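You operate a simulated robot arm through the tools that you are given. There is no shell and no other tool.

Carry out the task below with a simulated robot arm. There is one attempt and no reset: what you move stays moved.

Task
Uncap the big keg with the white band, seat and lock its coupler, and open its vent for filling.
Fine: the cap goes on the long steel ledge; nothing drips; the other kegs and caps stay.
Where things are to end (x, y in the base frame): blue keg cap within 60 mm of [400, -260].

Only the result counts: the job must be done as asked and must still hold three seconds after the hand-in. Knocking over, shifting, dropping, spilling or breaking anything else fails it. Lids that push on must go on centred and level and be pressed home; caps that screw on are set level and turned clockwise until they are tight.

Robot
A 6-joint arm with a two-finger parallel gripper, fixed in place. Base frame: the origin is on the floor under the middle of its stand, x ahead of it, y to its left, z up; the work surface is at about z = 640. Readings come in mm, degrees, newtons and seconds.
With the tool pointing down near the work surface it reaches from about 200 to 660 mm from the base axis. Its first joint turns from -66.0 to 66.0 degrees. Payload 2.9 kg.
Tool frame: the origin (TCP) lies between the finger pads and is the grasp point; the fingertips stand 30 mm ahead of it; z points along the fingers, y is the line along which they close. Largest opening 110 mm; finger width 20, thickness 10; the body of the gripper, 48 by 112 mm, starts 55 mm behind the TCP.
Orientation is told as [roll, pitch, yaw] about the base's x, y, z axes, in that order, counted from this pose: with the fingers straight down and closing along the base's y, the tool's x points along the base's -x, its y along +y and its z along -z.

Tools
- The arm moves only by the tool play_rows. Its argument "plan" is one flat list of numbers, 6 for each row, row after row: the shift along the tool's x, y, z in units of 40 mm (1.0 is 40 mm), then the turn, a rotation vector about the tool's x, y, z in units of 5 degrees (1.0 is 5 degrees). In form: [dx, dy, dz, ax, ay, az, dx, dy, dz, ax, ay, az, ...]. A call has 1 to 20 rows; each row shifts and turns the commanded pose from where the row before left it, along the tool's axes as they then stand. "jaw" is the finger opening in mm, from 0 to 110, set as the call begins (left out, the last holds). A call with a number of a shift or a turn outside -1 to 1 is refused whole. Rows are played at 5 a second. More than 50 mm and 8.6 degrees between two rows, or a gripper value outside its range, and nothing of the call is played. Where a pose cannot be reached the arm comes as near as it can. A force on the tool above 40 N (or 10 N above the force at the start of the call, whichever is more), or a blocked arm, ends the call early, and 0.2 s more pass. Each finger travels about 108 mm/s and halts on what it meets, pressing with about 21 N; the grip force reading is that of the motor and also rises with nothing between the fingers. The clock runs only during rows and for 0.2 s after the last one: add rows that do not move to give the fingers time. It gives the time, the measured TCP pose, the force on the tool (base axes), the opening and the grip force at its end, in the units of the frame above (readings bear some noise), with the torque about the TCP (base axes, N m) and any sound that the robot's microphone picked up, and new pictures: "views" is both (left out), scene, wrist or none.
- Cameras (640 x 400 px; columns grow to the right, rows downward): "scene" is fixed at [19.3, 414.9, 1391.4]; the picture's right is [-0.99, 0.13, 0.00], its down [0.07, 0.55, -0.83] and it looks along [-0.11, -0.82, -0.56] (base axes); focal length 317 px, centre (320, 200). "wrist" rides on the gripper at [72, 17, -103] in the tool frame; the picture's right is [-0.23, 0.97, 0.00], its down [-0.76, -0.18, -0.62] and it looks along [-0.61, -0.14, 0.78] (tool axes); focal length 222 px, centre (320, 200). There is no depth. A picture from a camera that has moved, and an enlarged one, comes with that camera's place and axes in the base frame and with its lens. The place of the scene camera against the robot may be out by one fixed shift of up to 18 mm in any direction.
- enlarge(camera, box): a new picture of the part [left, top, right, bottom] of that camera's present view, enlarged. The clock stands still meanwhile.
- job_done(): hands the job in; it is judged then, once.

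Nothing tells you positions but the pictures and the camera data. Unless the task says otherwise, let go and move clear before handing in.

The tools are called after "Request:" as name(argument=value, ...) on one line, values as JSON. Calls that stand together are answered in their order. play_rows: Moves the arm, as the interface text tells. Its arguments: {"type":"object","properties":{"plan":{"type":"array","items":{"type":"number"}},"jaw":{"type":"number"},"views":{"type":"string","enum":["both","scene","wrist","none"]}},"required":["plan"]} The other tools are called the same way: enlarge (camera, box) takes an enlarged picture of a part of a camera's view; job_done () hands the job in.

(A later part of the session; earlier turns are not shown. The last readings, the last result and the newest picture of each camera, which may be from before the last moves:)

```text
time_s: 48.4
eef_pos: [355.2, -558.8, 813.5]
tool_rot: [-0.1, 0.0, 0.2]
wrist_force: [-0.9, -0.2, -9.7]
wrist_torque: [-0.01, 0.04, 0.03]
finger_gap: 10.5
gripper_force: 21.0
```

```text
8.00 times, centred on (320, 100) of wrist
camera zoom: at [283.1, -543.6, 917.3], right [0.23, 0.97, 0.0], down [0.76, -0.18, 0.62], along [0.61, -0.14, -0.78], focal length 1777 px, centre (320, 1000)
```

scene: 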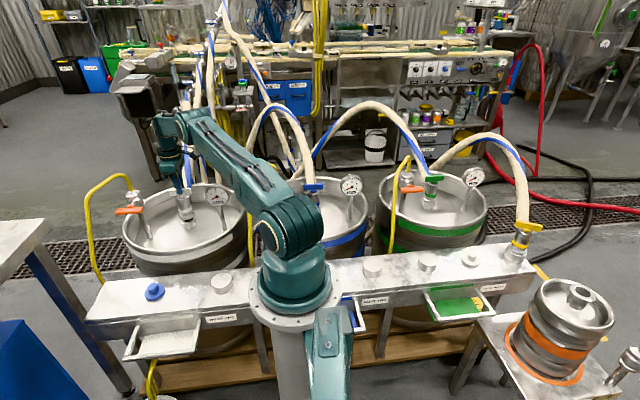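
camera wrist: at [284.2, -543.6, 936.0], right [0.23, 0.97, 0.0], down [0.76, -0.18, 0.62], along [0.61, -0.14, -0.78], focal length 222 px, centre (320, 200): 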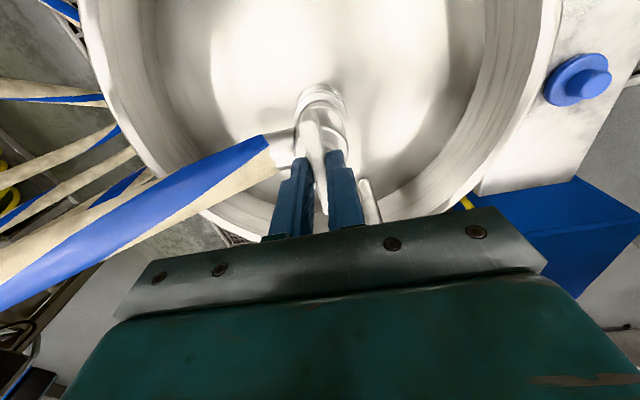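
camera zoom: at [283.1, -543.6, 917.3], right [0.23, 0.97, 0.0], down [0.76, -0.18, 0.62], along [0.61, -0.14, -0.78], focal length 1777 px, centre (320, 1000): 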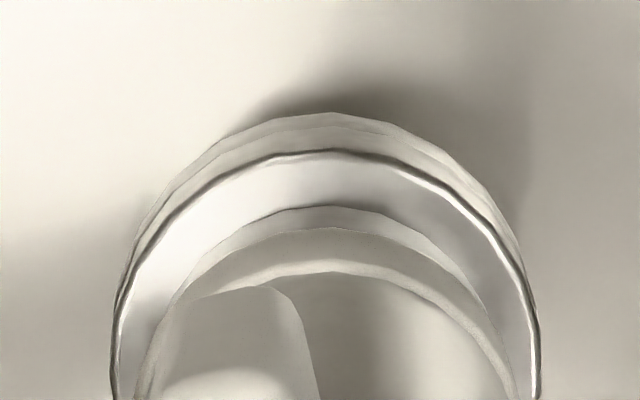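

Now concentric in both views, hovering ~1-2 mm. Lowering onto the neck gently.

Request:
play_rows(plan=[0, 0, 0.025, 0, 0, 0, 0, 0, 0.025, 0, 0, 0, 0, 0, 0.02, 0, 0, 0, 0, 0, 0, 0, 0, 0], views="none")

Request:
enlarge(camera="scene", box=[175, 200, 207, 232])

Request:
enlarge(camera="wrist", box=[290, 75, 350, 125])

```text
time_s: 49.4
eef_pos: [356.7, -560.4, 812.7]
tool_rot: [-0.2, -0.1, 0.1]
wrist_force: [-0.4, 7.9, 16.2]
wrist_torque: [0.29, 0.22, -0.03]
finger_gap: 10.5
gripper_force: 21.0
```

```text
12.50 times, centred on (191, 216) of scene
camera zoom: at [19.1, 415.3, 1391.2], right [-0.99, 0.13, 0.0], down [0.07, 0.55, -0.83], along [-0.11, -0.82, -0.56], focal length 3962 px, centre (1932, 0)
```

zoom: 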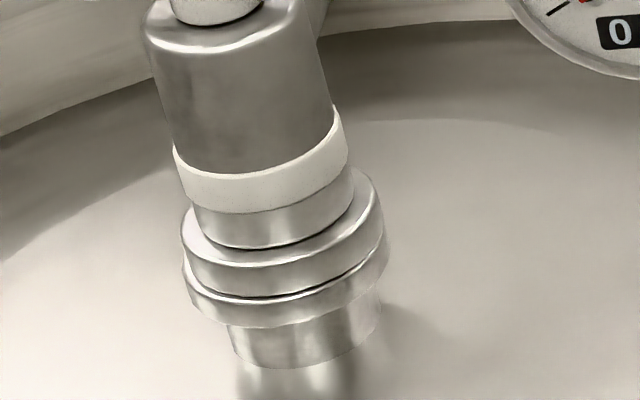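

```text
8.00 times, centred on (320, 100) of wrist
camera zoom: at [283.3, -544.5, 916.6], right [0.23, 0.97, 0.0], down [0.76, -0.17, 0.63], along [0.61, -0.14, -0.78], focal length 1777 px, centre (320, 1000)
```

zoom: 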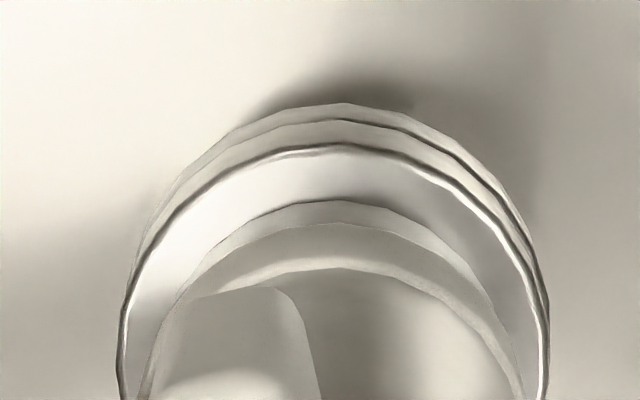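

The coupler sits on the neck with moderate pressure. Now I'll start turning the handle clockwise (10°) and watch torque and sound.

Request:
play_rows(plan=[0, 0, -0.015, 0, 0, 0, 0, 0, 0, 0, 0, 1, 0, 0, 0, 0, 0, 1, 0, 0, 0, 0, 0, 0], views="wrist")

Request:
enlarge(camera="scene", box=[165, 180, 215, 230])

Request:
enlarge(camera="wrist", box=[240, 60, 400, 200])

```text
time_s: 50.4
eef_pos: [355.1, -561.2, 812.2]
tool_rot: [-0.1, 0.0, -10.0]
wrist_force: [0.3, 6.3, 16.3]
wrist_torque: [0.21, -0.13, 0.05]
finger_gap: 10.9
gripper_force: 21.2
camera wrist: at [287.7, -531.5, 916.2], right [0.39, 0.92, 0.0], down [0.72, -0.31, 0.62], along [0.57, -0.25, -0.78], focal length 222 px, centre (320, 200)
```

wrist: 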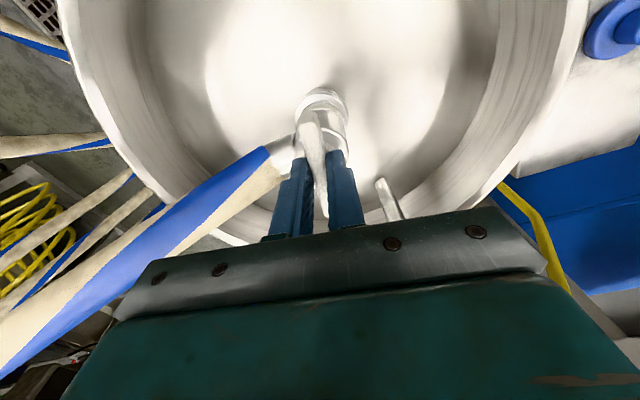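

```text
8.00 times, centred on (190, 205) of scene
camera zoom: at [19.2, 415.3, 1391.2], right [-0.99, 0.13, 0.0], down [0.07, 0.55, -0.83], along [-0.11, -0.82, -0.56], focal length 2536 px, centre (1360, 160)
```

zoom: 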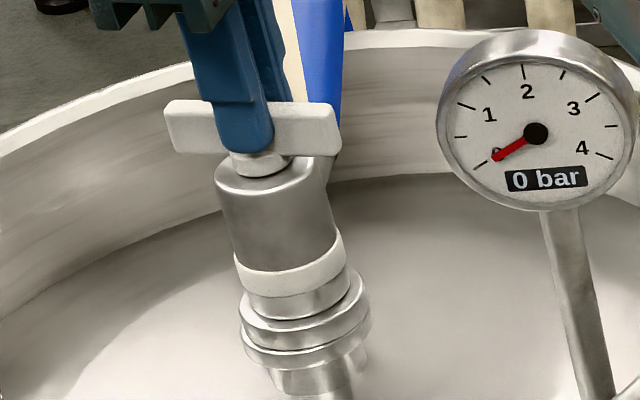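

```text
2.86 times, centred on (320, 130) of wrist
camera zoom: at [287.7, -531.5, 916.2], right [0.39, 0.92, 0.0], down [0.72, -0.31, 0.62], along [0.57, -0.25, -0.78], focal length 635 px, centre (320, 400)
```

zoom: 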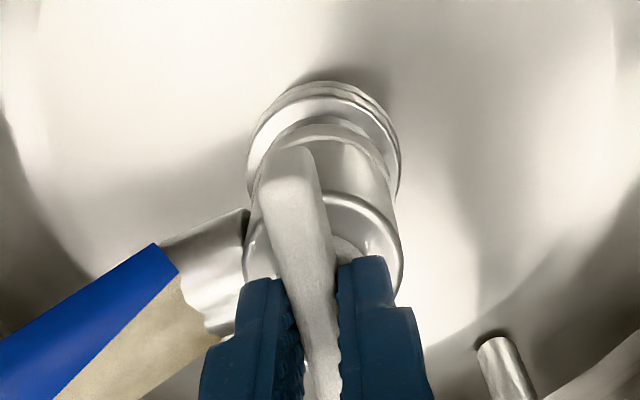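

The handle turns easily relative to the coupler body. Continuing clockwise another 40°.

Request:
play_rows(plan=[0, 0, 0, 0, 0, 1, 0, 0, 0, 0, 0, 1, 0, 0, 0, 0, 0, 1, 0, 0, 0, 0, 0, 1, 0, 0, 0, 0, 0, 1, 0, 0, 0, 0, 0, 1, 0, 0, 0, 0, 0, 1, 0, 0, 0, 0, 0, 1, 0, 0, 0, 0, 0, 0], views="wrist")

Request:
enlarge(camera="scene", box=[165, 180, 215, 230])

Request:
enlarge(camera="wrist", box=[240, 60, 400, 200])

```text
time_s: 52.4
eef_pos: [356.8, -560.1, 811.3]
tool_rot: [0.0, -0.1, -49.8]
wrist_force: [14.5, 13.8, 16.3]
wrist_torque: [0.47, -0.36, 0.01]
finger_gap: 10.5
gripper_force: 20.9
camera wrist: at [322.8, -493.0, 915.4], right [0.89, 0.45, 0.0], down [0.36, -0.7, 0.62], along [0.28, -0.56, -0.78], focal length 222 px, centre (320, 200)
```

wrist: 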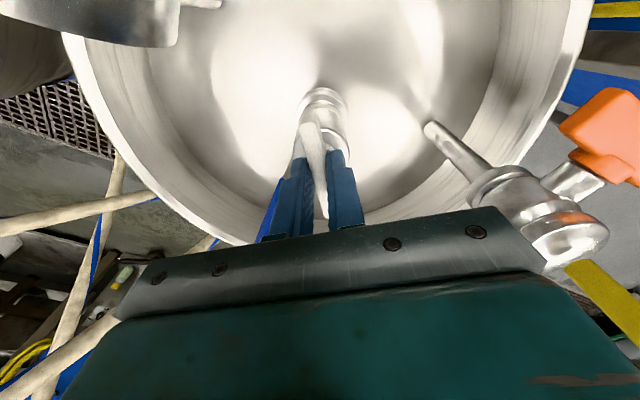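

```text
8.00 times, centred on (190, 205) of scene
camera zoom: at [19.5, 415.4, 1391.2], right [-0.99, 0.13, 0.0], down [0.07, 0.55, -0.83], along [-0.11, -0.82, -0.56], focal length 2536 px, centre (1360, 160)
```

zoom: 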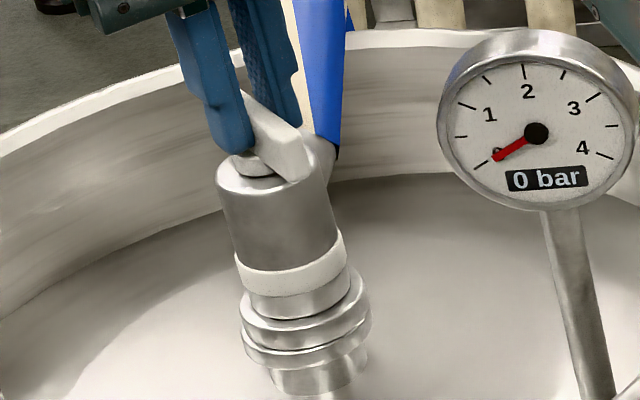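

```text
2.86 times, centred on (320, 130) of wrist
camera zoom: at [322.8, -493.0, 915.4], right [0.89, 0.45, 0.0], down [0.36, -0.7, 0.62], along [0.28, -0.56, -0.78], focal length 635 px, centre (320, 400)
```

zoom: 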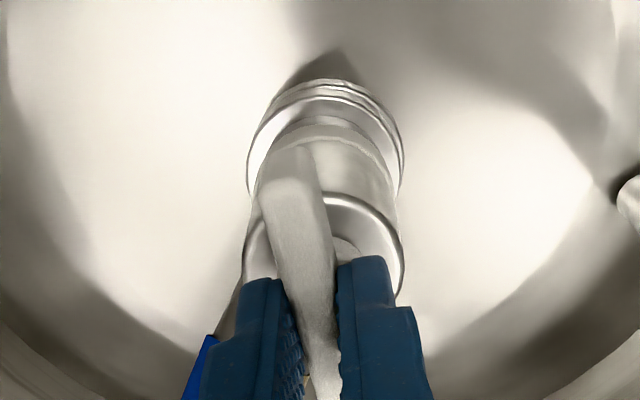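

No click yet at 50°. There's ~20 N of side load along the closing axis, so I'll shift the hand ~1.2 mm to relieve it and continue turning.

Request:
play_rows(plan=[0, 0.03, 0, 0, 0, 0, 0, 0, 0, 0, 0, 0], views="none")

```text
time_s: 53.0
eef_pos: [356.7, -558.7, 811.7]
tool_rot: [0.0, 0.0, -49.8]
wrist_force: [10.0, 10.3, 14.8]
wrist_torque: [0.26, -0.31, 0.02]
finger_gap: 10.8
gripper_force: 21.1
```

Request:
play_rows(plan=[0, 0.05, 0, 0, 0, 0, 0, 0, 0, 0, 0, 0], views="none")

Request:
enlarge(camera="wrist", box=[290, 75, 350, 125])

Request:
enlarge(camera="scene", box=[175, 200, 207, 232])

```text
time_s: 53.6
eef_pos: [355.5, -557.5, 811.9]
tool_rot: [0.0, 0.0, -50.1]
wrist_force: [3.4, 1.4, 9.7]
wrist_torque: [0.0, -0.24, 0.01]
finger_gap: 10.5
gripper_force: 21.2
```

```text
8.00 times, centred on (320, 100) of wrist
camera zoom: at [323.4, -492.6, 915.3], right [0.89, 0.45, 0.0], down [0.35, -0.7, 0.62], along [0.28, -0.56, -0.78], focal length 1777 px, centre (320, 1000)
```

zoom: 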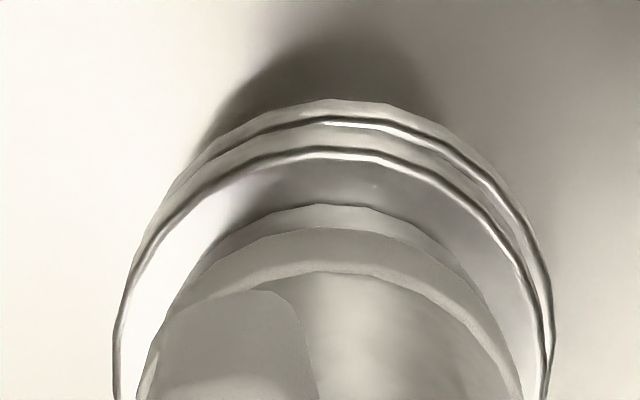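

```text
12.50 times, centred on (191, 216) of scene
camera zoom: at [19.3, 415.0, 1391.3], right [-0.99, 0.13, 0.0], down [0.07, 0.55, -0.83], along [-0.11, -0.82, -0.56], focal length 3962 px, centre (1932, 0)
```

zoom: 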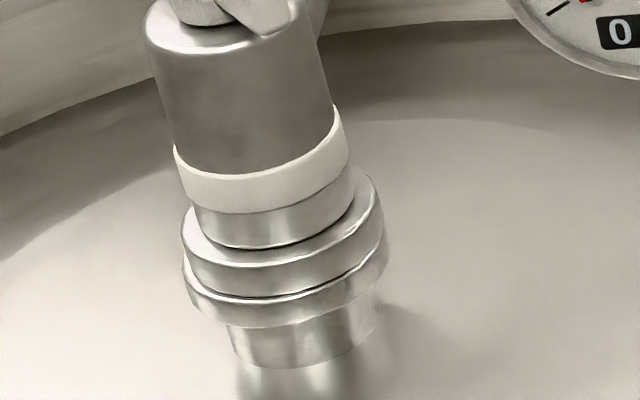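

Side load is gone and the coupler hasn't moved. Continue turning.

Request:
play_rows(plan=[0, 0, 0, 0, 0, 1, 0, 0, 0, 0, 0, 1, 0, 0, 0, 0, 0, 1, 0, 0, 0, 0, 0, 1, 0, 0, 0, 0, 0, 0], views="none")

Request:
enlarge(camera="scene", box=[165, 180, 215, 230])

```text
time_s: 54.8
eef_pos: [357.6, -557.9, 812.3]
tool_rot: [0.0, 0.0, -70.2]
wrist_force: [-0.9, 3.8, 7.0]
wrist_torque: [0.58, 0.14, 0.0]
finger_gap: 10.5
gripper_force: 20.7
```

```text
8.00 times, centred on (190, 205) of scene
camera zoom: at [19.2, 415.1, 1391.3], right [-0.99, 0.13, 0.0], down [0.07, 0.55, -0.83], along [-0.11, -0.82, -0.56], focal length 2536 px, centre (1360, 160)
```

zoom: 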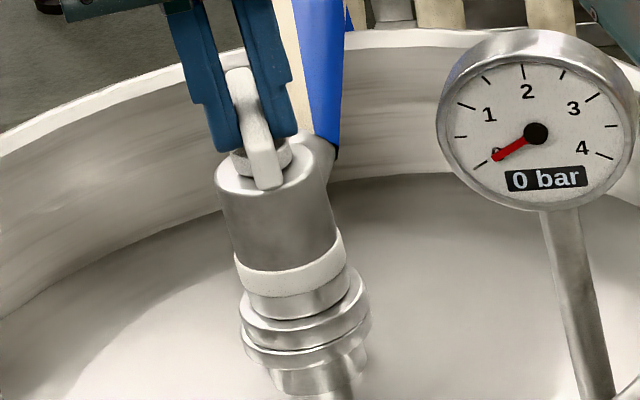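

Request:
play_rows(plan=[0, 0, 0, 0, 0, 1, 0, 0, 0, 0, 0, 1, 0, 0, 0, 0, 0, 1, 0, 0, 0, 0, 0, 1, 0, 0, 0, 0, 0, 0], views="wrist")

Request:
enlarge(camera="scene", box=[165, 180, 215, 230])

Request:
enlarge(camera="wrist", box=[240, 60, 400, 200])

```text
time_s: 56.0
eef_pos: [359.5, -558.1, 811.6]
tool_rot: [0.0, 0.0, -90.0]
wrist_force: [-0.3, -1.4, -2.1]
wrist_torque: [0.16, -0.26, 0.19]
finger_gap: 10.5
gripper_force: 20.8
camera wrist: at [375.7, -486.2, 915.3], right [0.97, -0.23, 0.0], down [-0.18, -0.76, 0.62], along [-0.14, -0.61, -0.78], focal length 222 px, centre (320, 200)
```

wrist: 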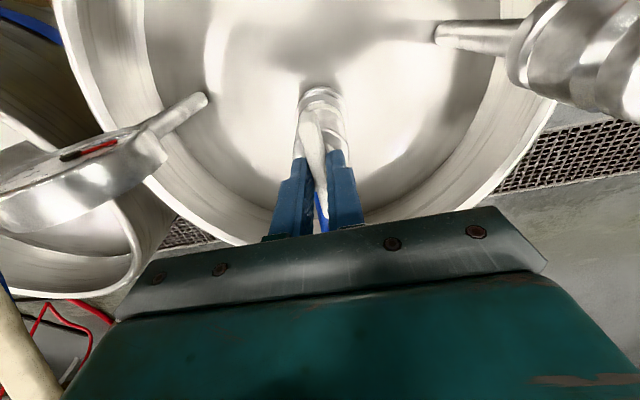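

```text
8.00 times, centred on (190, 205) of scene
camera zoom: at [19.3, 414.8, 1391.4], right [-0.99, 0.13, 0.0], down [0.07, 0.55, -0.83], along [-0.11, -0.82, -0.56], focal length 2536 px, centre (1360, 160)
```

zoom: 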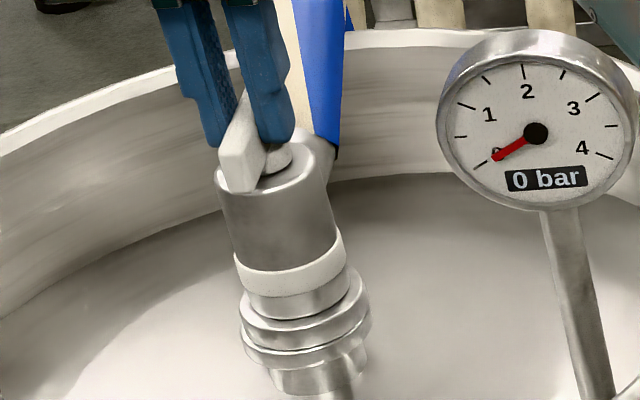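

```text
2.86 times, centred on (320, 130) of wrist
camera zoom: at [375.7, -486.2, 915.3], right [0.97, -0.23, 0.0], down [-0.18, -0.76, 0.62], along [-0.14, -0.61, -0.78], focal length 635 px, centre (320, 400)
```

zoom: 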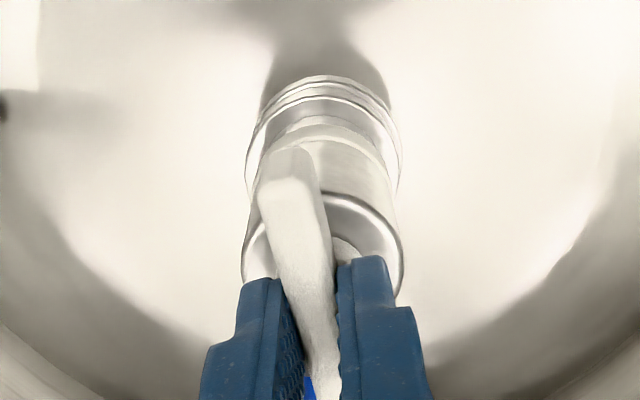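

A torque of 0.19 N·m has appeared at 90°, so the handle may be reaching its stop. I'll turn 5° more to confirm.

Request:
play_rows(plan=[0, 0, 0, 0, 0, 1, 0, 0, 0, 0, 0, 0], views="none")

Request:
enlarge(camera="scene", box=[165, 180, 215, 230])

Request:
enlarge(camera="wrist", box=[240, 60, 400, 200])

```text
time_s: 56.6
eef_pos: [358.3, -558.0, 811.4]
tool_rot: [0.0, 0.0, -94.9]
wrist_force: [2.7, -3.4, -9.2]
wrist_torque: [-0.13, -0.24, 0.46]
finger_gap: 12.1
gripper_force: 21.1
```

```text
8.00 times, centred on (190, 205) of scene
camera zoom: at [19.5, 414.6, 1391.4], right [-0.99, 0.13, 0.0], down [0.07, 0.55, -0.83], along [-0.11, -0.82, -0.56], focal length 2536 px, centre (1360, 160)
```

zoom: 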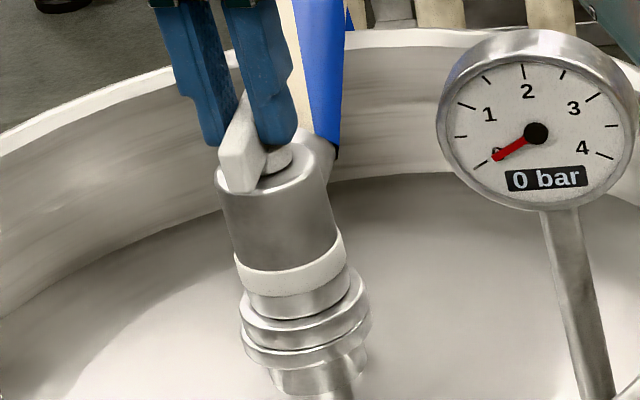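

```text
2.86 times, centred on (320, 130) of wrist
camera zoom: at [381.8, -487.5, 915.4], right [0.95, -0.31, 0.0], down [-0.24, -0.74, 0.62], along [-0.19, -0.59, -0.78], focal length 635 px, centre (320, 400)
```

zoom: 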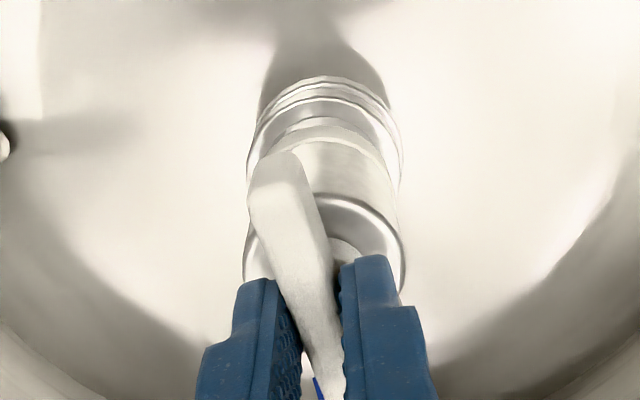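

The handle hit a firm stop (0.46 N·m, bar no longer follows), so the quarter-turn is complete. I'll turn back 5° to relax the grip and test with a tiny upward pull that it is held.

Request:
play_rows(plan=[0, 0, 0, 0, 0, -0.9, 0, 0, 0, 0, 0, 0], views="none")

Request:
play_rows(plan=[0, 0, -0.04, 0, 0, 0, 0, 0, 0, 0, 0, 0], views="none")

```text
time_s: 57.2
eef_pos: [358.7, -556.9, 811.6]
tool_rot: [0.0, 0.0, -90.4]
wrist_force: [6.8, -1.4, -9.9]
wrist_torque: [-0.19, -0.29, 0.23]
finger_gap: 10.6
gripper_force: 21.5
```

```text
time_s: 57.8
eef_pos: [359.5, -556.8, 814.1]
tool_rot: [0.0, 0.1, -90.4]
wrist_force: [11.0, -3.1, -15.3]
wrist_torque: [-0.1, -0.36, 0.24]
finger_gap: 10.5
gripper_force: 21.4
```

Request:
play_rows(plan=[0, 0, -0.03, 0, 0, 0, 0, 0, 0, 0, 0, 0], views="none")

Request:
enlarge(camera="scene", box=[165, 180, 215, 230])

Request:
enlarge(camera="scene", box=[175, 200, 207, 232])

```text
time_s: 58.4
eef_pos: [359.0, -556.3, 814.5]
tool_rot: [0.0, 0.1, -90.5]
wrist_force: [11.6, -0.8, -15.5]
wrist_torque: [0.03, -0.4, 0.24]
finger_gap: 10.3
gripper_force: 21.6
```

```text
8.00 times, centred on (190, 205) of scene
camera zoom: at [19.8, 414.6, 1391.4], right [-0.99, 0.13, 0.0], down [0.07, 0.55, -0.83], along [-0.11, -0.82, -0.56], focal length 2536 px, centre (1360, 160)
```

zoom: 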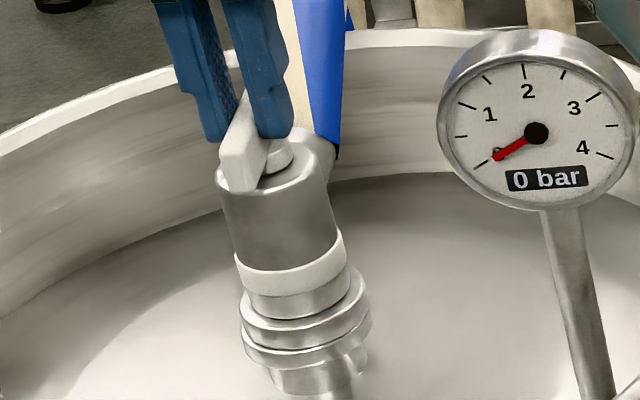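

```text
12.50 times, centred on (191, 216) of scene
camera zoom: at [19.8, 414.6, 1391.4], right [-0.99, 0.13, 0.0], down [0.07, 0.55, -0.83], along [-0.11, -0.82, -0.56], focal length 3962 px, centre (1932, 0)
```

zoom: 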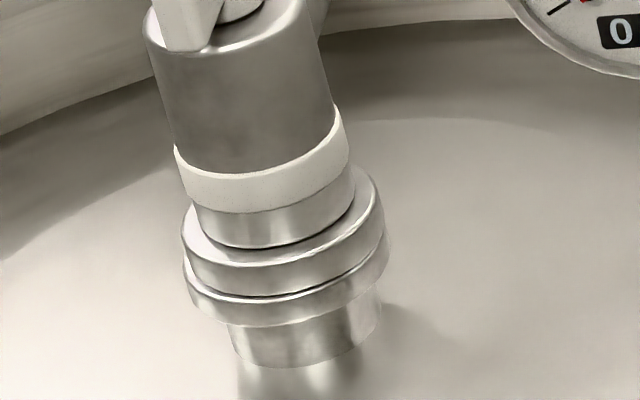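

The coupler stayed down while the fingers slid slightly on the bar at >15 N pull (it previously lifted at 10 N), so it's locked. Releasing the handle and rising.

Request:
play_rows(plan=[0, 0, 0, 0, 0, 0, 0, 0, 0, 0, 0, 0, 0, 0, 0, 0, 0, 0], views="none", jaw=36)

Request:
play_rows(plan=[0, 0, -0.4, 0, 0, 0, 0, 0, -0.8, 0, 0, 0, 0, 0, -0.9, 0, 0, 0, 0, 0, -0.9, 0, 0, 0, 0, 0, 0, 0, 0, 0], views="both")

Request:
enlarge(camera="scene", box=[150, 170, 230, 235])

Request:
enlarge(camera="wrist", box=[220, 40, 420, 200])

```text
time_s: 59.2
eef_pos: [356.7, -556.6, 815.5]
tool_rot: [-0.1, 0.0, -90.5]
wrist_force: [0.5, 0.1, -0.2]
wrist_torque: [0.02, 0.0, -0.04]
finger_gap: 35.9
gripper_force: 0.1
```

```text
time_s: 60.4
eef_pos: [357.3, -559.1, 933.6]
tool_rot: [0.0, 0.0, -90.5]
wrist_force: [0.7, 0.0, 0.0]
wrist_torque: [0.0, 0.04, 0.02]
finger_gap: 35.9
gripper_force: 0.1
camera wrist: at [375.2, -487.3, 1038.7], right [0.97, -0.23, 0.0], down [-0.18, -0.76, 0.62], along [-0.15, -0.61, -0.78], focal length 222 px, centre (320, 200)
```

scene: 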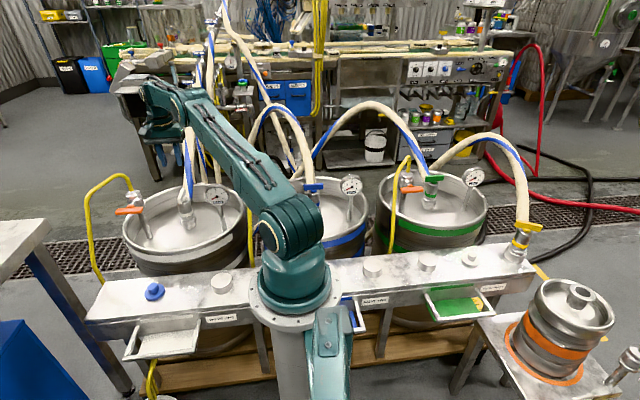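
wrist: 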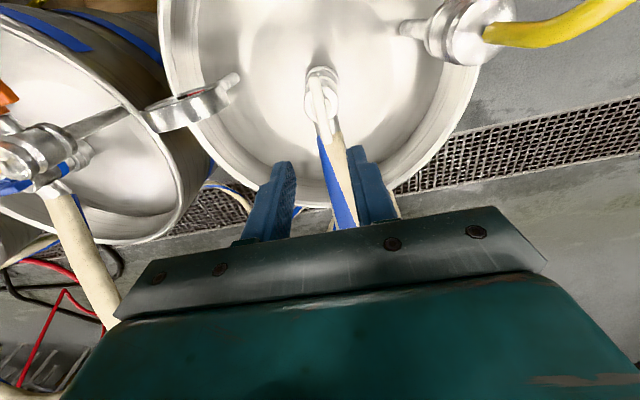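

```text
6.15 times, centred on (190, 202) of scene
camera zoom: at [19.3, 414.9, 1391.4], right [-0.99, 0.13, 0.0], down [0.07, 0.55, -0.83], along [-0.11, -0.82, -0.56], focal length 1951 px, centre (1120, 185)
```

zoom: 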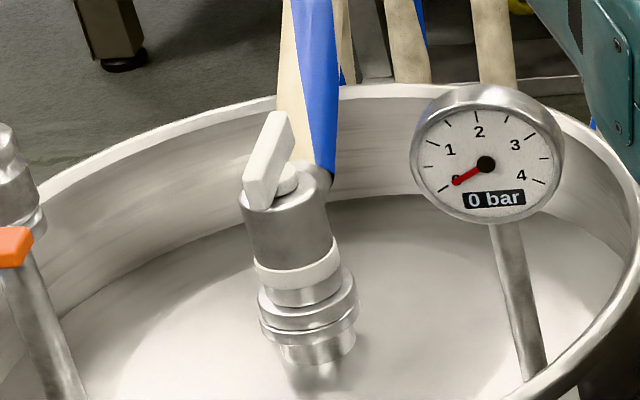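

```text
2.50 times, centred on (320, 120) of wrist
camera zoom: at [375.2, -487.3, 1038.7], right [0.97, -0.23, 0.0], down [-0.18, -0.76, 0.62], along [-0.15, -0.61, -0.78], focal length 555 px, centre (320, 400)
```

zoom: 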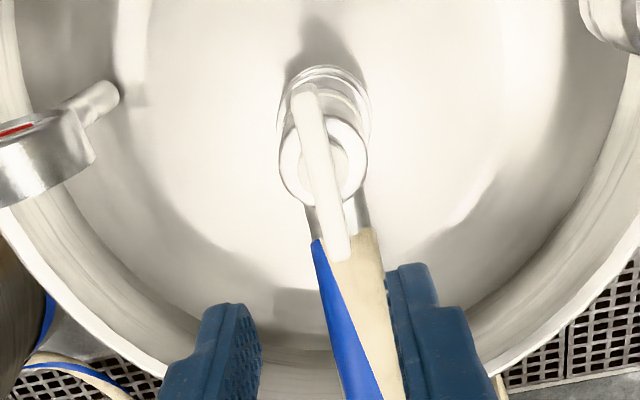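

The coupler is seated, level, and its handle is now turned a quarter clockwise. Next is the vent: its orange bar is around (490, -464, 808) lying along x. I'll back away from the hose and turn the hand to yaw 0 to look at the vent closely.

Request:
play_rows(plan=[0.75, 0.19, -0.16, 0, 0, 0, 0.75, 0.19, -0.16, 0, 0, 0, 0.75, 0.19, -0.16, 0, 0, 0, 0.75, 0.19, -0.16, 0, 0, 0, 0, 0, 0, 0, 0, 0], views="none", jaw=50)

Request:
play_rows(plan=[0, 0, 0, 0, 0, -1, 0, 0, 0, 0, 0, -1, 0, 0, 0, 0, 0, -1, 0, 0, 0, 0, 0, -1, 0, 0, 0, 0, 0, -1, 0, 0, 0, 0, 0, -1, 0, 0, 0, 0, 0, -1, 0, 0, 0, 0, 0, -1, 0, 0, 0, 0, 0, -1, 0, 0, 0, 0, 0, -1, 0, 0, 0, 0, 0, -1, 0, 0, 0, 0, 0, -1, 0, 0, 0, 0, 0, -1, 0, 0, 0, 0, 0, -1, 0, 0, 0, 0, 0, -1, 0, 0, 0, 0, 0, -1, 0, 0, 0, 0, 0, -1, 0, 0, 0, 0, 0, -1, 0, 0, 0, 0, 0, 0], views="both")

```text
time_s: 61.6
eef_pos: [391.1, -434.7, 961.1]
tool_rot: [0.0, 0.0, -90.5]
wrist_force: [0.4, 0.5, 0.0]
wrist_torque: [-0.01, 0.03, 0.0]
finger_gap: 50.1
gripper_force: 0.0
```

```text
time_s: 65.6
eef_pos: [389.3, -436.5, 960.8]
tool_rot: [0.0, 0.0, -0.4]
wrist_force: [-0.2, -0.1, -0.9]
wrist_torque: [0.0, 0.0, 0.01]
finger_gap: 49.9
gripper_force: 0.1
camera wrist: at [317.1, -421.1, 1063.6], right [0.23, 0.97, 0.0], down [0.76, -0.18, 0.62], along [0.61, -0.15, -0.78], focal length 222 px, centre (320, 200)
```

scene: 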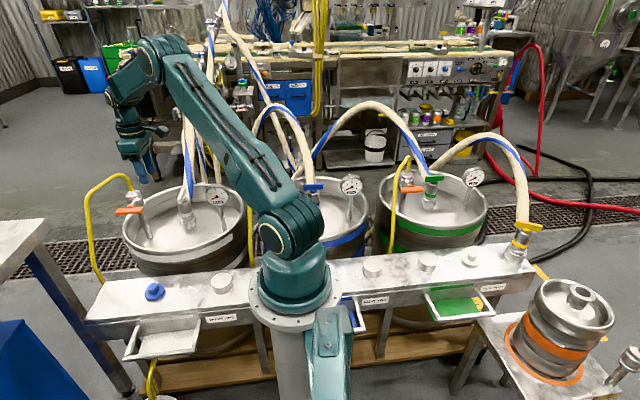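
wrist: 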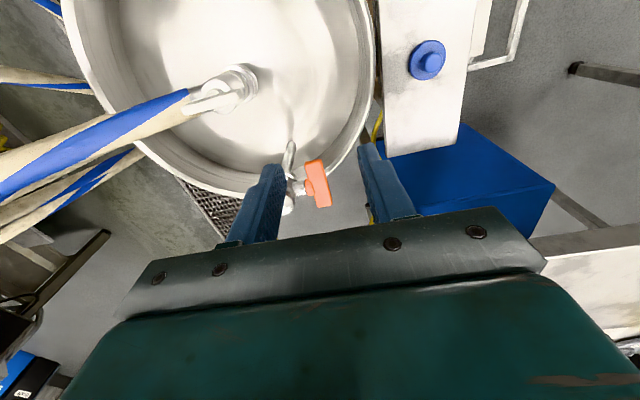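

Request:
enlarge(camera="wrist", box=[260, 130, 360, 220])

Request:
enlarge(camera="scene", box=[105, 165, 165, 245])

Request:
enlarge(camera="scene", box=[390, 145, 450, 225])

Request:
enlarge(camera="wrist", box=[170, 50, 270, 130])

```text
4.44 times, centred on (310, 175) of wrist
camera zoom: at [317.1, -421.1, 1063.6], right [0.23, 0.97, 0.0], down [0.76, -0.18, 0.62], along [0.61, -0.15, -0.78], focal length 987 px, centre (364, 311)
```

zoom: 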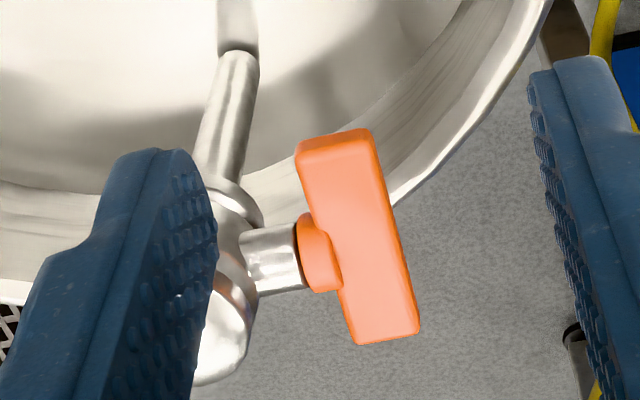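

```text
5.00 times, centred on (135, 205) of scene
camera zoom: at [19.3, 414.9, 1391.4], right [-0.99, 0.13, 0.0], down [0.07, 0.55, -0.83], along [-0.11, -0.82, -0.56], focal length 1585 px, centre (1245, 175)
```

zoom: 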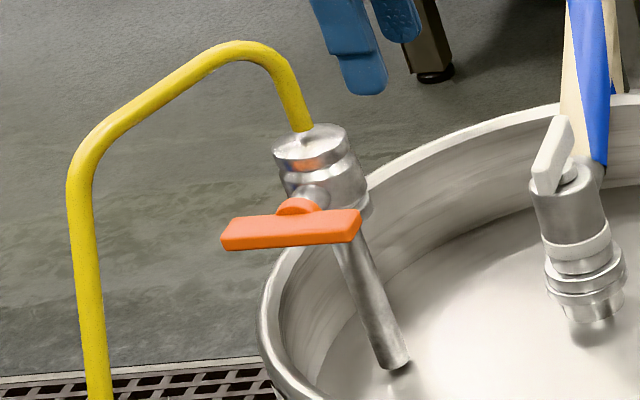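

```text
5.00 times, centred on (420, 185) of scene
camera zoom: at [19.3, 414.9, 1391.4], right [-0.99, 0.13, 0.0], down [0.07, 0.55, -0.83], along [-0.11, -0.82, -0.56], focal length 1585 px, centre (-180, 275)
```

zoom: 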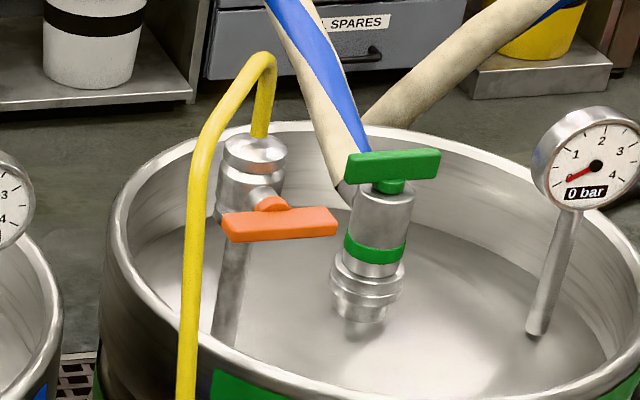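

```text
5.00 times, centred on (220, 90) of wrist
camera zoom: at [317.1, -421.1, 1063.6], right [0.23, 0.97, 0.0], down [0.76, -0.18, 0.62], along [0.61, -0.15, -0.78], focal length 1111 px, centre (820, 750)
```

zoom: 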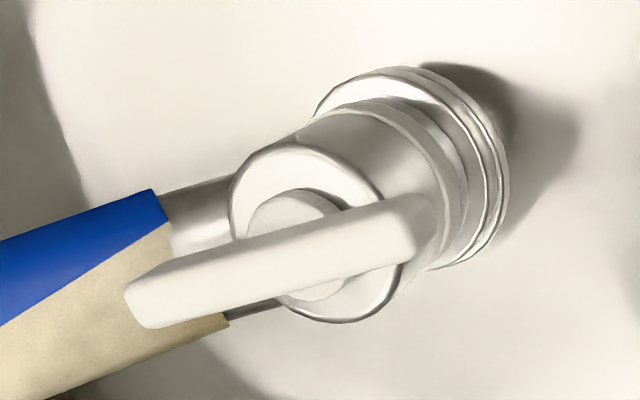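

The vent handle is a flat T-bar (70 × 20 × 10 mm) at y≈-474…-454 lying along x, with its pivot along y at about (491, z≈806). I'll approach it horizontally, along -y, so I can grip it across its thickness and turn it; first I'll move to free space and tilt the hand 45°.

Request:
play_rows(plan=[-0.42, 0.72, 0.5, 0, 0, 0, -0.42, 0.72, 0.5, 0, 0, 0, -0.42, 0.72, 0.5, 0, 0, 0, 0, 0, 0, 1, 0, 0, 0, 0, 0, 1, 0, 0, 0, 0, 0, 1, 0, 0, 0, 0, 0, 1, 0, 0, 0, 0, 0, 1, 0, 0, 0, 0, 0, 1, 0, 0, 0, 0, 0, 1, 0, 0, 0, 0, 0, 1, 0, 0, 0, 0, 0, 1, 0, 0, 0, 0, 0, 0, 0, 0], views="both")

```text
time_s: 68.4
eef_pos: [440.8, -351.7, 899.6]
tool_rot: [-45.1, 0.0, -0.3]
wrist_force: [0.0, -0.9, 0.3]
wrist_torque: [0.0, -0.01, 0.02]
finger_gap: 50.2
gripper_force: 0.0
camera wrist: at [369.2, -266.9, 961.5], right [0.23, 0.69, -0.69], down [0.76, 0.31, 0.57], along [0.6, -0.66, -0.45], focal length 222 px, centre (320, 200)
```

scene: 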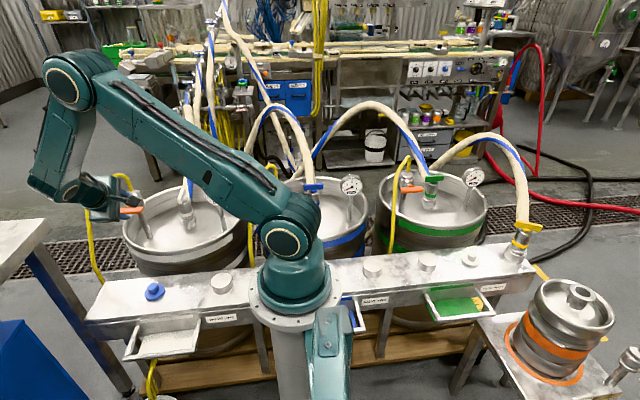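
wrist: 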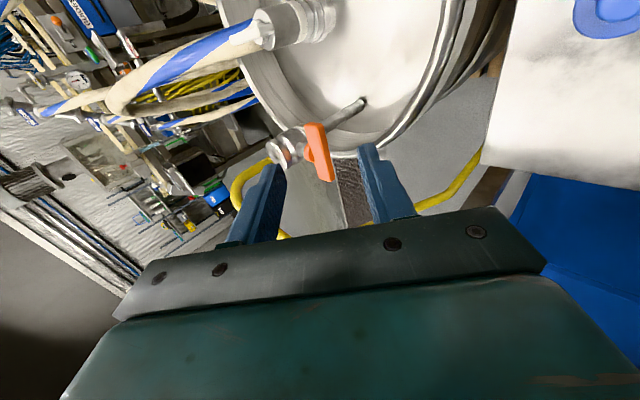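

The tilt works. Another 45° to point the fingers along -y.

Request:
play_rows(plan=[0, 0, 0, 1, 0, 0, 0, 0, 0, 1, 0, 0, 0, 0, 0, 1, 0, 0, 0, 0, 0, 1, 0, 0, 0, 0, 0, 1, 0, 0, 0, 0, 0, 1, 0, 0, 0, 0, 0, 1, 0, 0, 0, 0, 0, 1, 0, 0, 0, 0, 0, 1, 0, 0, 0, 0, 0, 0, 0, 0], views="both")

Request:
enlarge(camera="wrist", box=[180, 60, 480, 240])

```text
time_s: 70.6
eef_pos: [440.5, -352.8, 900.6]
tool_rot: [-87.1, 0.0, -0.3]
wrist_force: [-0.1, -0.5, 1.0]
wrist_torque: [0.0, -0.04, -0.01]
finger_gap: 50.1
gripper_force: 0.0
out of reach, approached as far as the arm can: row 9
camera wrist: at [369.6, -249.5, 889.0], right [0.23, 0.05, -0.97], down [0.77, 0.61, 0.21], along [0.6, -0.79, 0.1], focal length 222 px, centre (320, 200)
```

scene: 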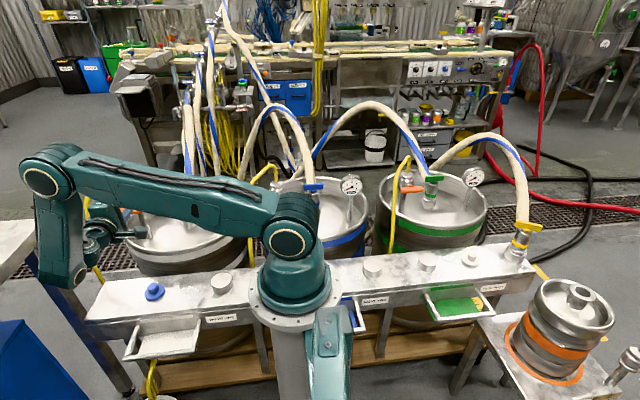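
wrist: 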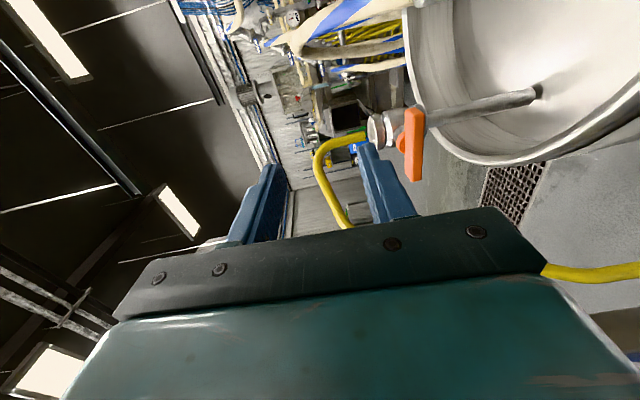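

```text
2.13 times, centred on (330, 150) of wrist
camera zoom: at [369.6, -249.5, 889.0], right [0.23, 0.05, -0.97], down [0.77, 0.61, 0.21], along [0.6, -0.79, 0.1], focal length 474 px, centre (299, 307)
```

zoom: 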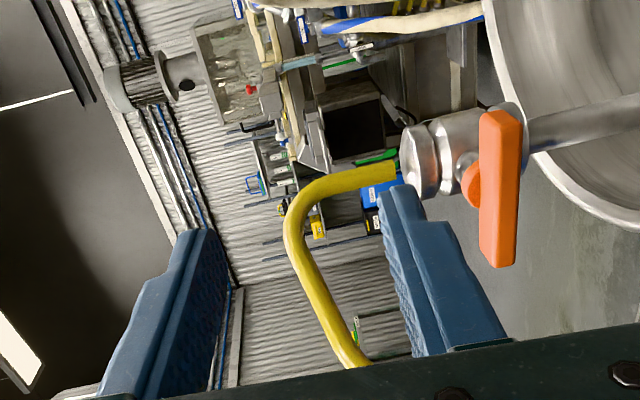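

The hand reaches about -87° of roll. I'll back off slightly and move to a pre-approach point in front of the vent handle to check reachability there.

Request:
play_rows(plan=[0, 0, 0, -1, 0, 0, 0, 0, 0, 0, 0, 0], views="none")

```text
time_s: 71.2
eef_pos: [440.7, -352.7, 899.4]
tool_rot: [-82.0, 0.0, -0.4]
wrist_force: [0.2, 0.4, -0.8]
wrist_torque: [-0.01, -0.01, 0.0]
finger_gap: 50.1
gripper_force: 0.0
```

Request:
play_rows(plan=[-0.4167, 0.448, 0.4, 0, 0, 0, -0.4167, 0.448, 0.4, 0, 0, 0, -0.4167, 0.448, 0.4, 0, 0, 0, 0, 0, 0, 0, 0, 0], views="both")

Request:
enlarge(camera="wrist", box=[230, 60, 510, 240])

Request:
enlarge(camera="scene", box=[20, 140, 180, 320])

```text
time_s: 72.2
eef_pos: [491.7, -392.6, 839.1]
tool_rot: [-82.0, 0.0, -0.3]
wrist_force: [-0.7, 0.1, 0.2]
wrist_torque: [0.03, 0.02, 0.01]
finger_gap: 50.0
gripper_force: 0.0
camera wrist: at [420.1, -288.1, 836.3], right [0.23, 0.13, -0.96], down [0.77, 0.59, 0.26], along [0.6, -0.8, 0.03], focal length 222 px, centre (320, 200)
```

scene: 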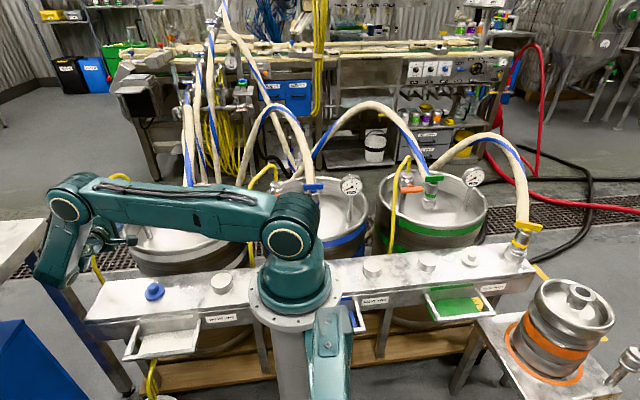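
wrist: 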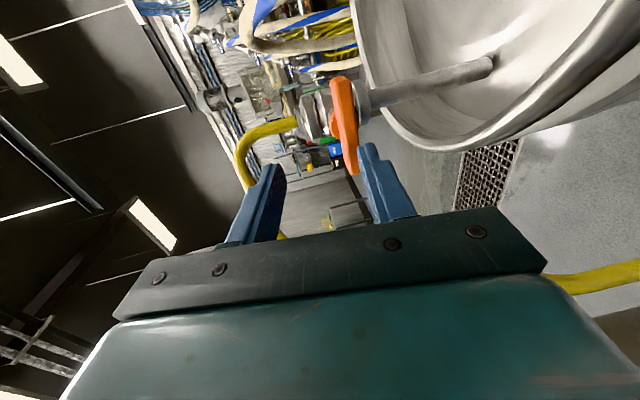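

```text
2.22 times, centred on (370, 150) of wrist
camera zoom: at [420.1, -288.1, 836.3], right [0.23, 0.13, -0.96], down [0.77, 0.59, 0.26], along [0.6, -0.8, 0.03], focal length 494 px, centre (209, 311)
```

zoom: 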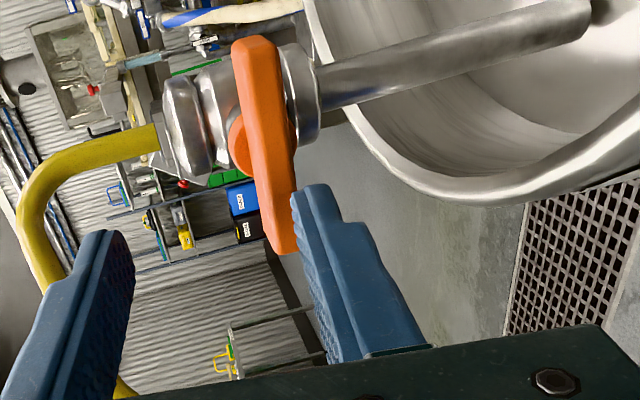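

```text
2.22 times, centred on (100, 230) of scene
camera zoom: at [19.3, 414.9, 1391.4], right [-0.99, 0.13, 0.0], down [0.07, 0.55, -0.83], along [-0.11, -0.82, -0.56], focal length 704 px, centre (809, 133)
```

zoom: 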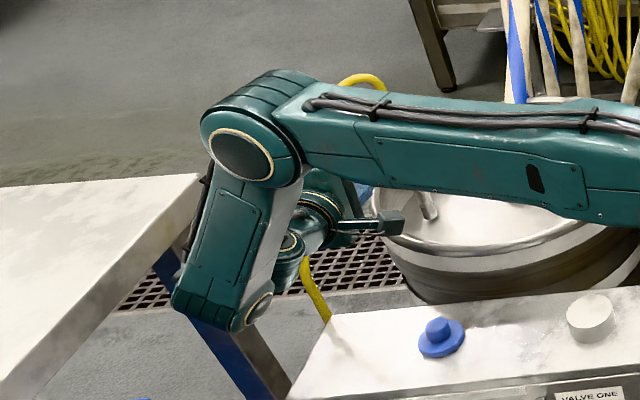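

Reachable, with clearance around the arm. The bar's centre is about (490, -464, 807). I'll level the hand to about -87° roll and drop to the bar's height, still in front of it.

Request:
play_rows(plan=[0, 0, 0, 1, 0, 0, 0.0125, 0.387, 0.02, 0, 0, 0, 0, 0.387, 0.02, 0, 0, 0, 0, 0, 0, 0, 0, 0], jaw=40, views="both")

Request:
enlarge(camera="wrist", box=[230, 40, 430, 220])

Request:
enlarge(camera="scene", box=[20, 140, 180, 320])

```text
time_s: 73.2
eef_pos: [490.5, -392.9, 807.8]
tool_rot: [-87.0, 0.0, -0.2]
wrist_force: [0.3, -0.9, 0.8]
wrist_torque: [0.0, -0.02, 0.0]
finger_gap: 39.8
gripper_force: 0.0
camera wrist: at [418.6, -288.2, 797.8], right [0.23, 0.05, -0.97], down [0.77, 0.61, 0.21], along [0.6, -0.79, 0.1], focal length 222 px, centre (320, 200)
```

scene: 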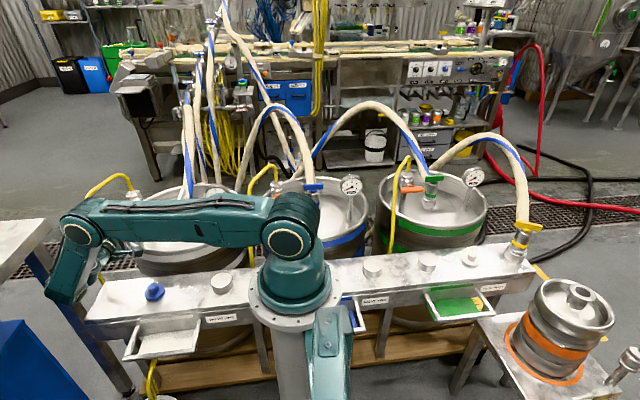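
wrist: 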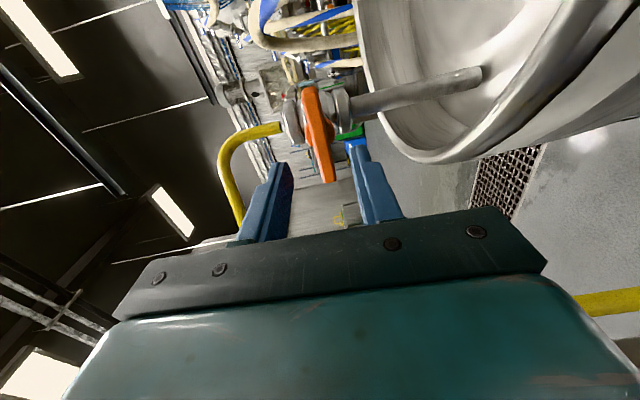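

```text
2.22 times, centred on (330, 130) of wrist
camera zoom: at [418.6, -288.2, 797.8], right [0.23, 0.05, -0.97], down [0.77, 0.61, 0.21], along [0.6, -0.79, 0.1], focal length 494 px, centre (298, 356)
```

zoom: 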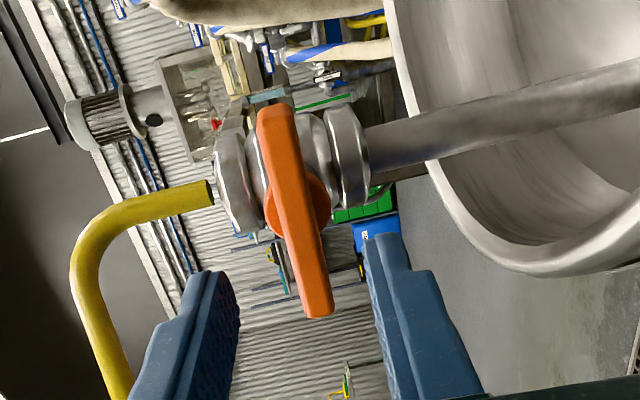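

```text
2.22 times, centred on (100, 230) of scene
camera zoom: at [19.3, 414.9, 1391.4], right [-0.99, 0.13, 0.0], down [0.07, 0.55, -0.83], along [-0.11, -0.82, -0.56], focal length 704 px, centre (809, 133)
```

zoom: 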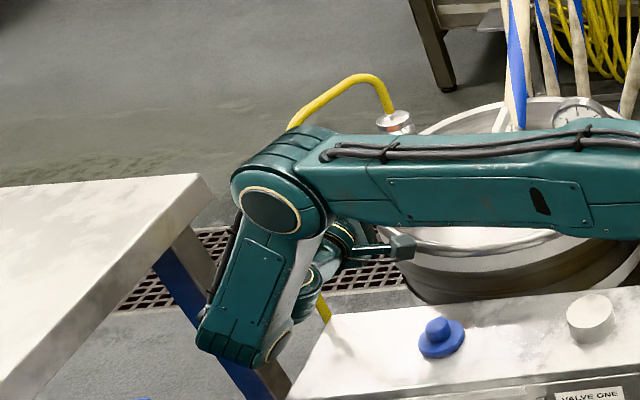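

The fingers are level with the bar and centred on its pivot (490.5, z≈805.6). I'll advance 30 mm first and check.

Request:
play_rows(plan=[0, -0.012, 0.375, 0, 0, 0, 0, -0.012, 0.375, 0, 0, 0, 0, 0, 0, 0, 0, 0], jaw=36, views="wrist")

Request:
enlarge(camera="wrist", box=[230, 50, 430, 220])

Request:
enlarge(camera="scene", box=[20, 140, 180, 320])

```text
time_s: 74.0
eef_pos: [489.7, -423.3, 807.5]
tool_rot: [-87.0, 0.0, -0.4]
wrist_force: [-0.3, 0.0, -0.4]
wrist_torque: [-0.01, 0.03, -0.04]
finger_gap: 35.9
gripper_force: 0.1
camera wrist: at [418.1, -319.8, 796.9], right [0.23, 0.05, -0.97], down [0.77, 0.61, 0.21], along [0.6, -0.79, 0.1], focal length 222 px, centre (320, 200)
```

wrist: 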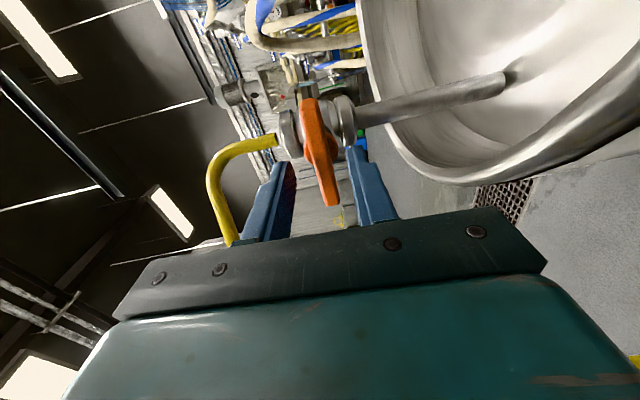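

```text
2.35 times, centred on (330, 135) of wrist
camera zoom: at [418.1, -319.8, 796.9], right [0.23, 0.05, -0.97], down [0.77, 0.61, 0.21], along [0.6, -0.79, 0.1], focal length 523 px, centre (296, 353)
```

zoom: 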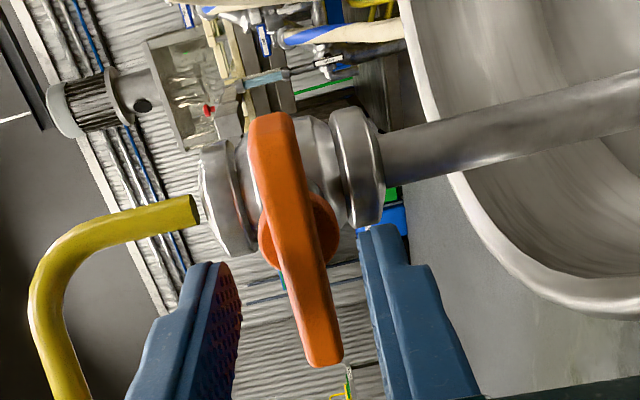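

```text
2.22 times, centred on (100, 230) of scene
camera zoom: at [19.3, 414.9, 1391.4], right [-0.99, 0.13, 0.0], down [0.07, 0.55, -0.83], along [-0.11, -0.82, -0.56], focal length 704 px, centre (809, 133)
```

zoom: 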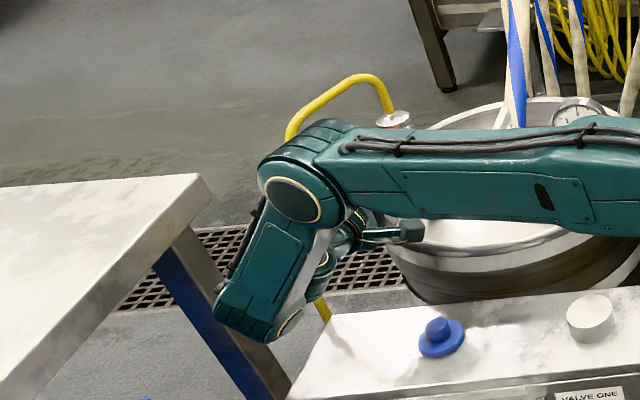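

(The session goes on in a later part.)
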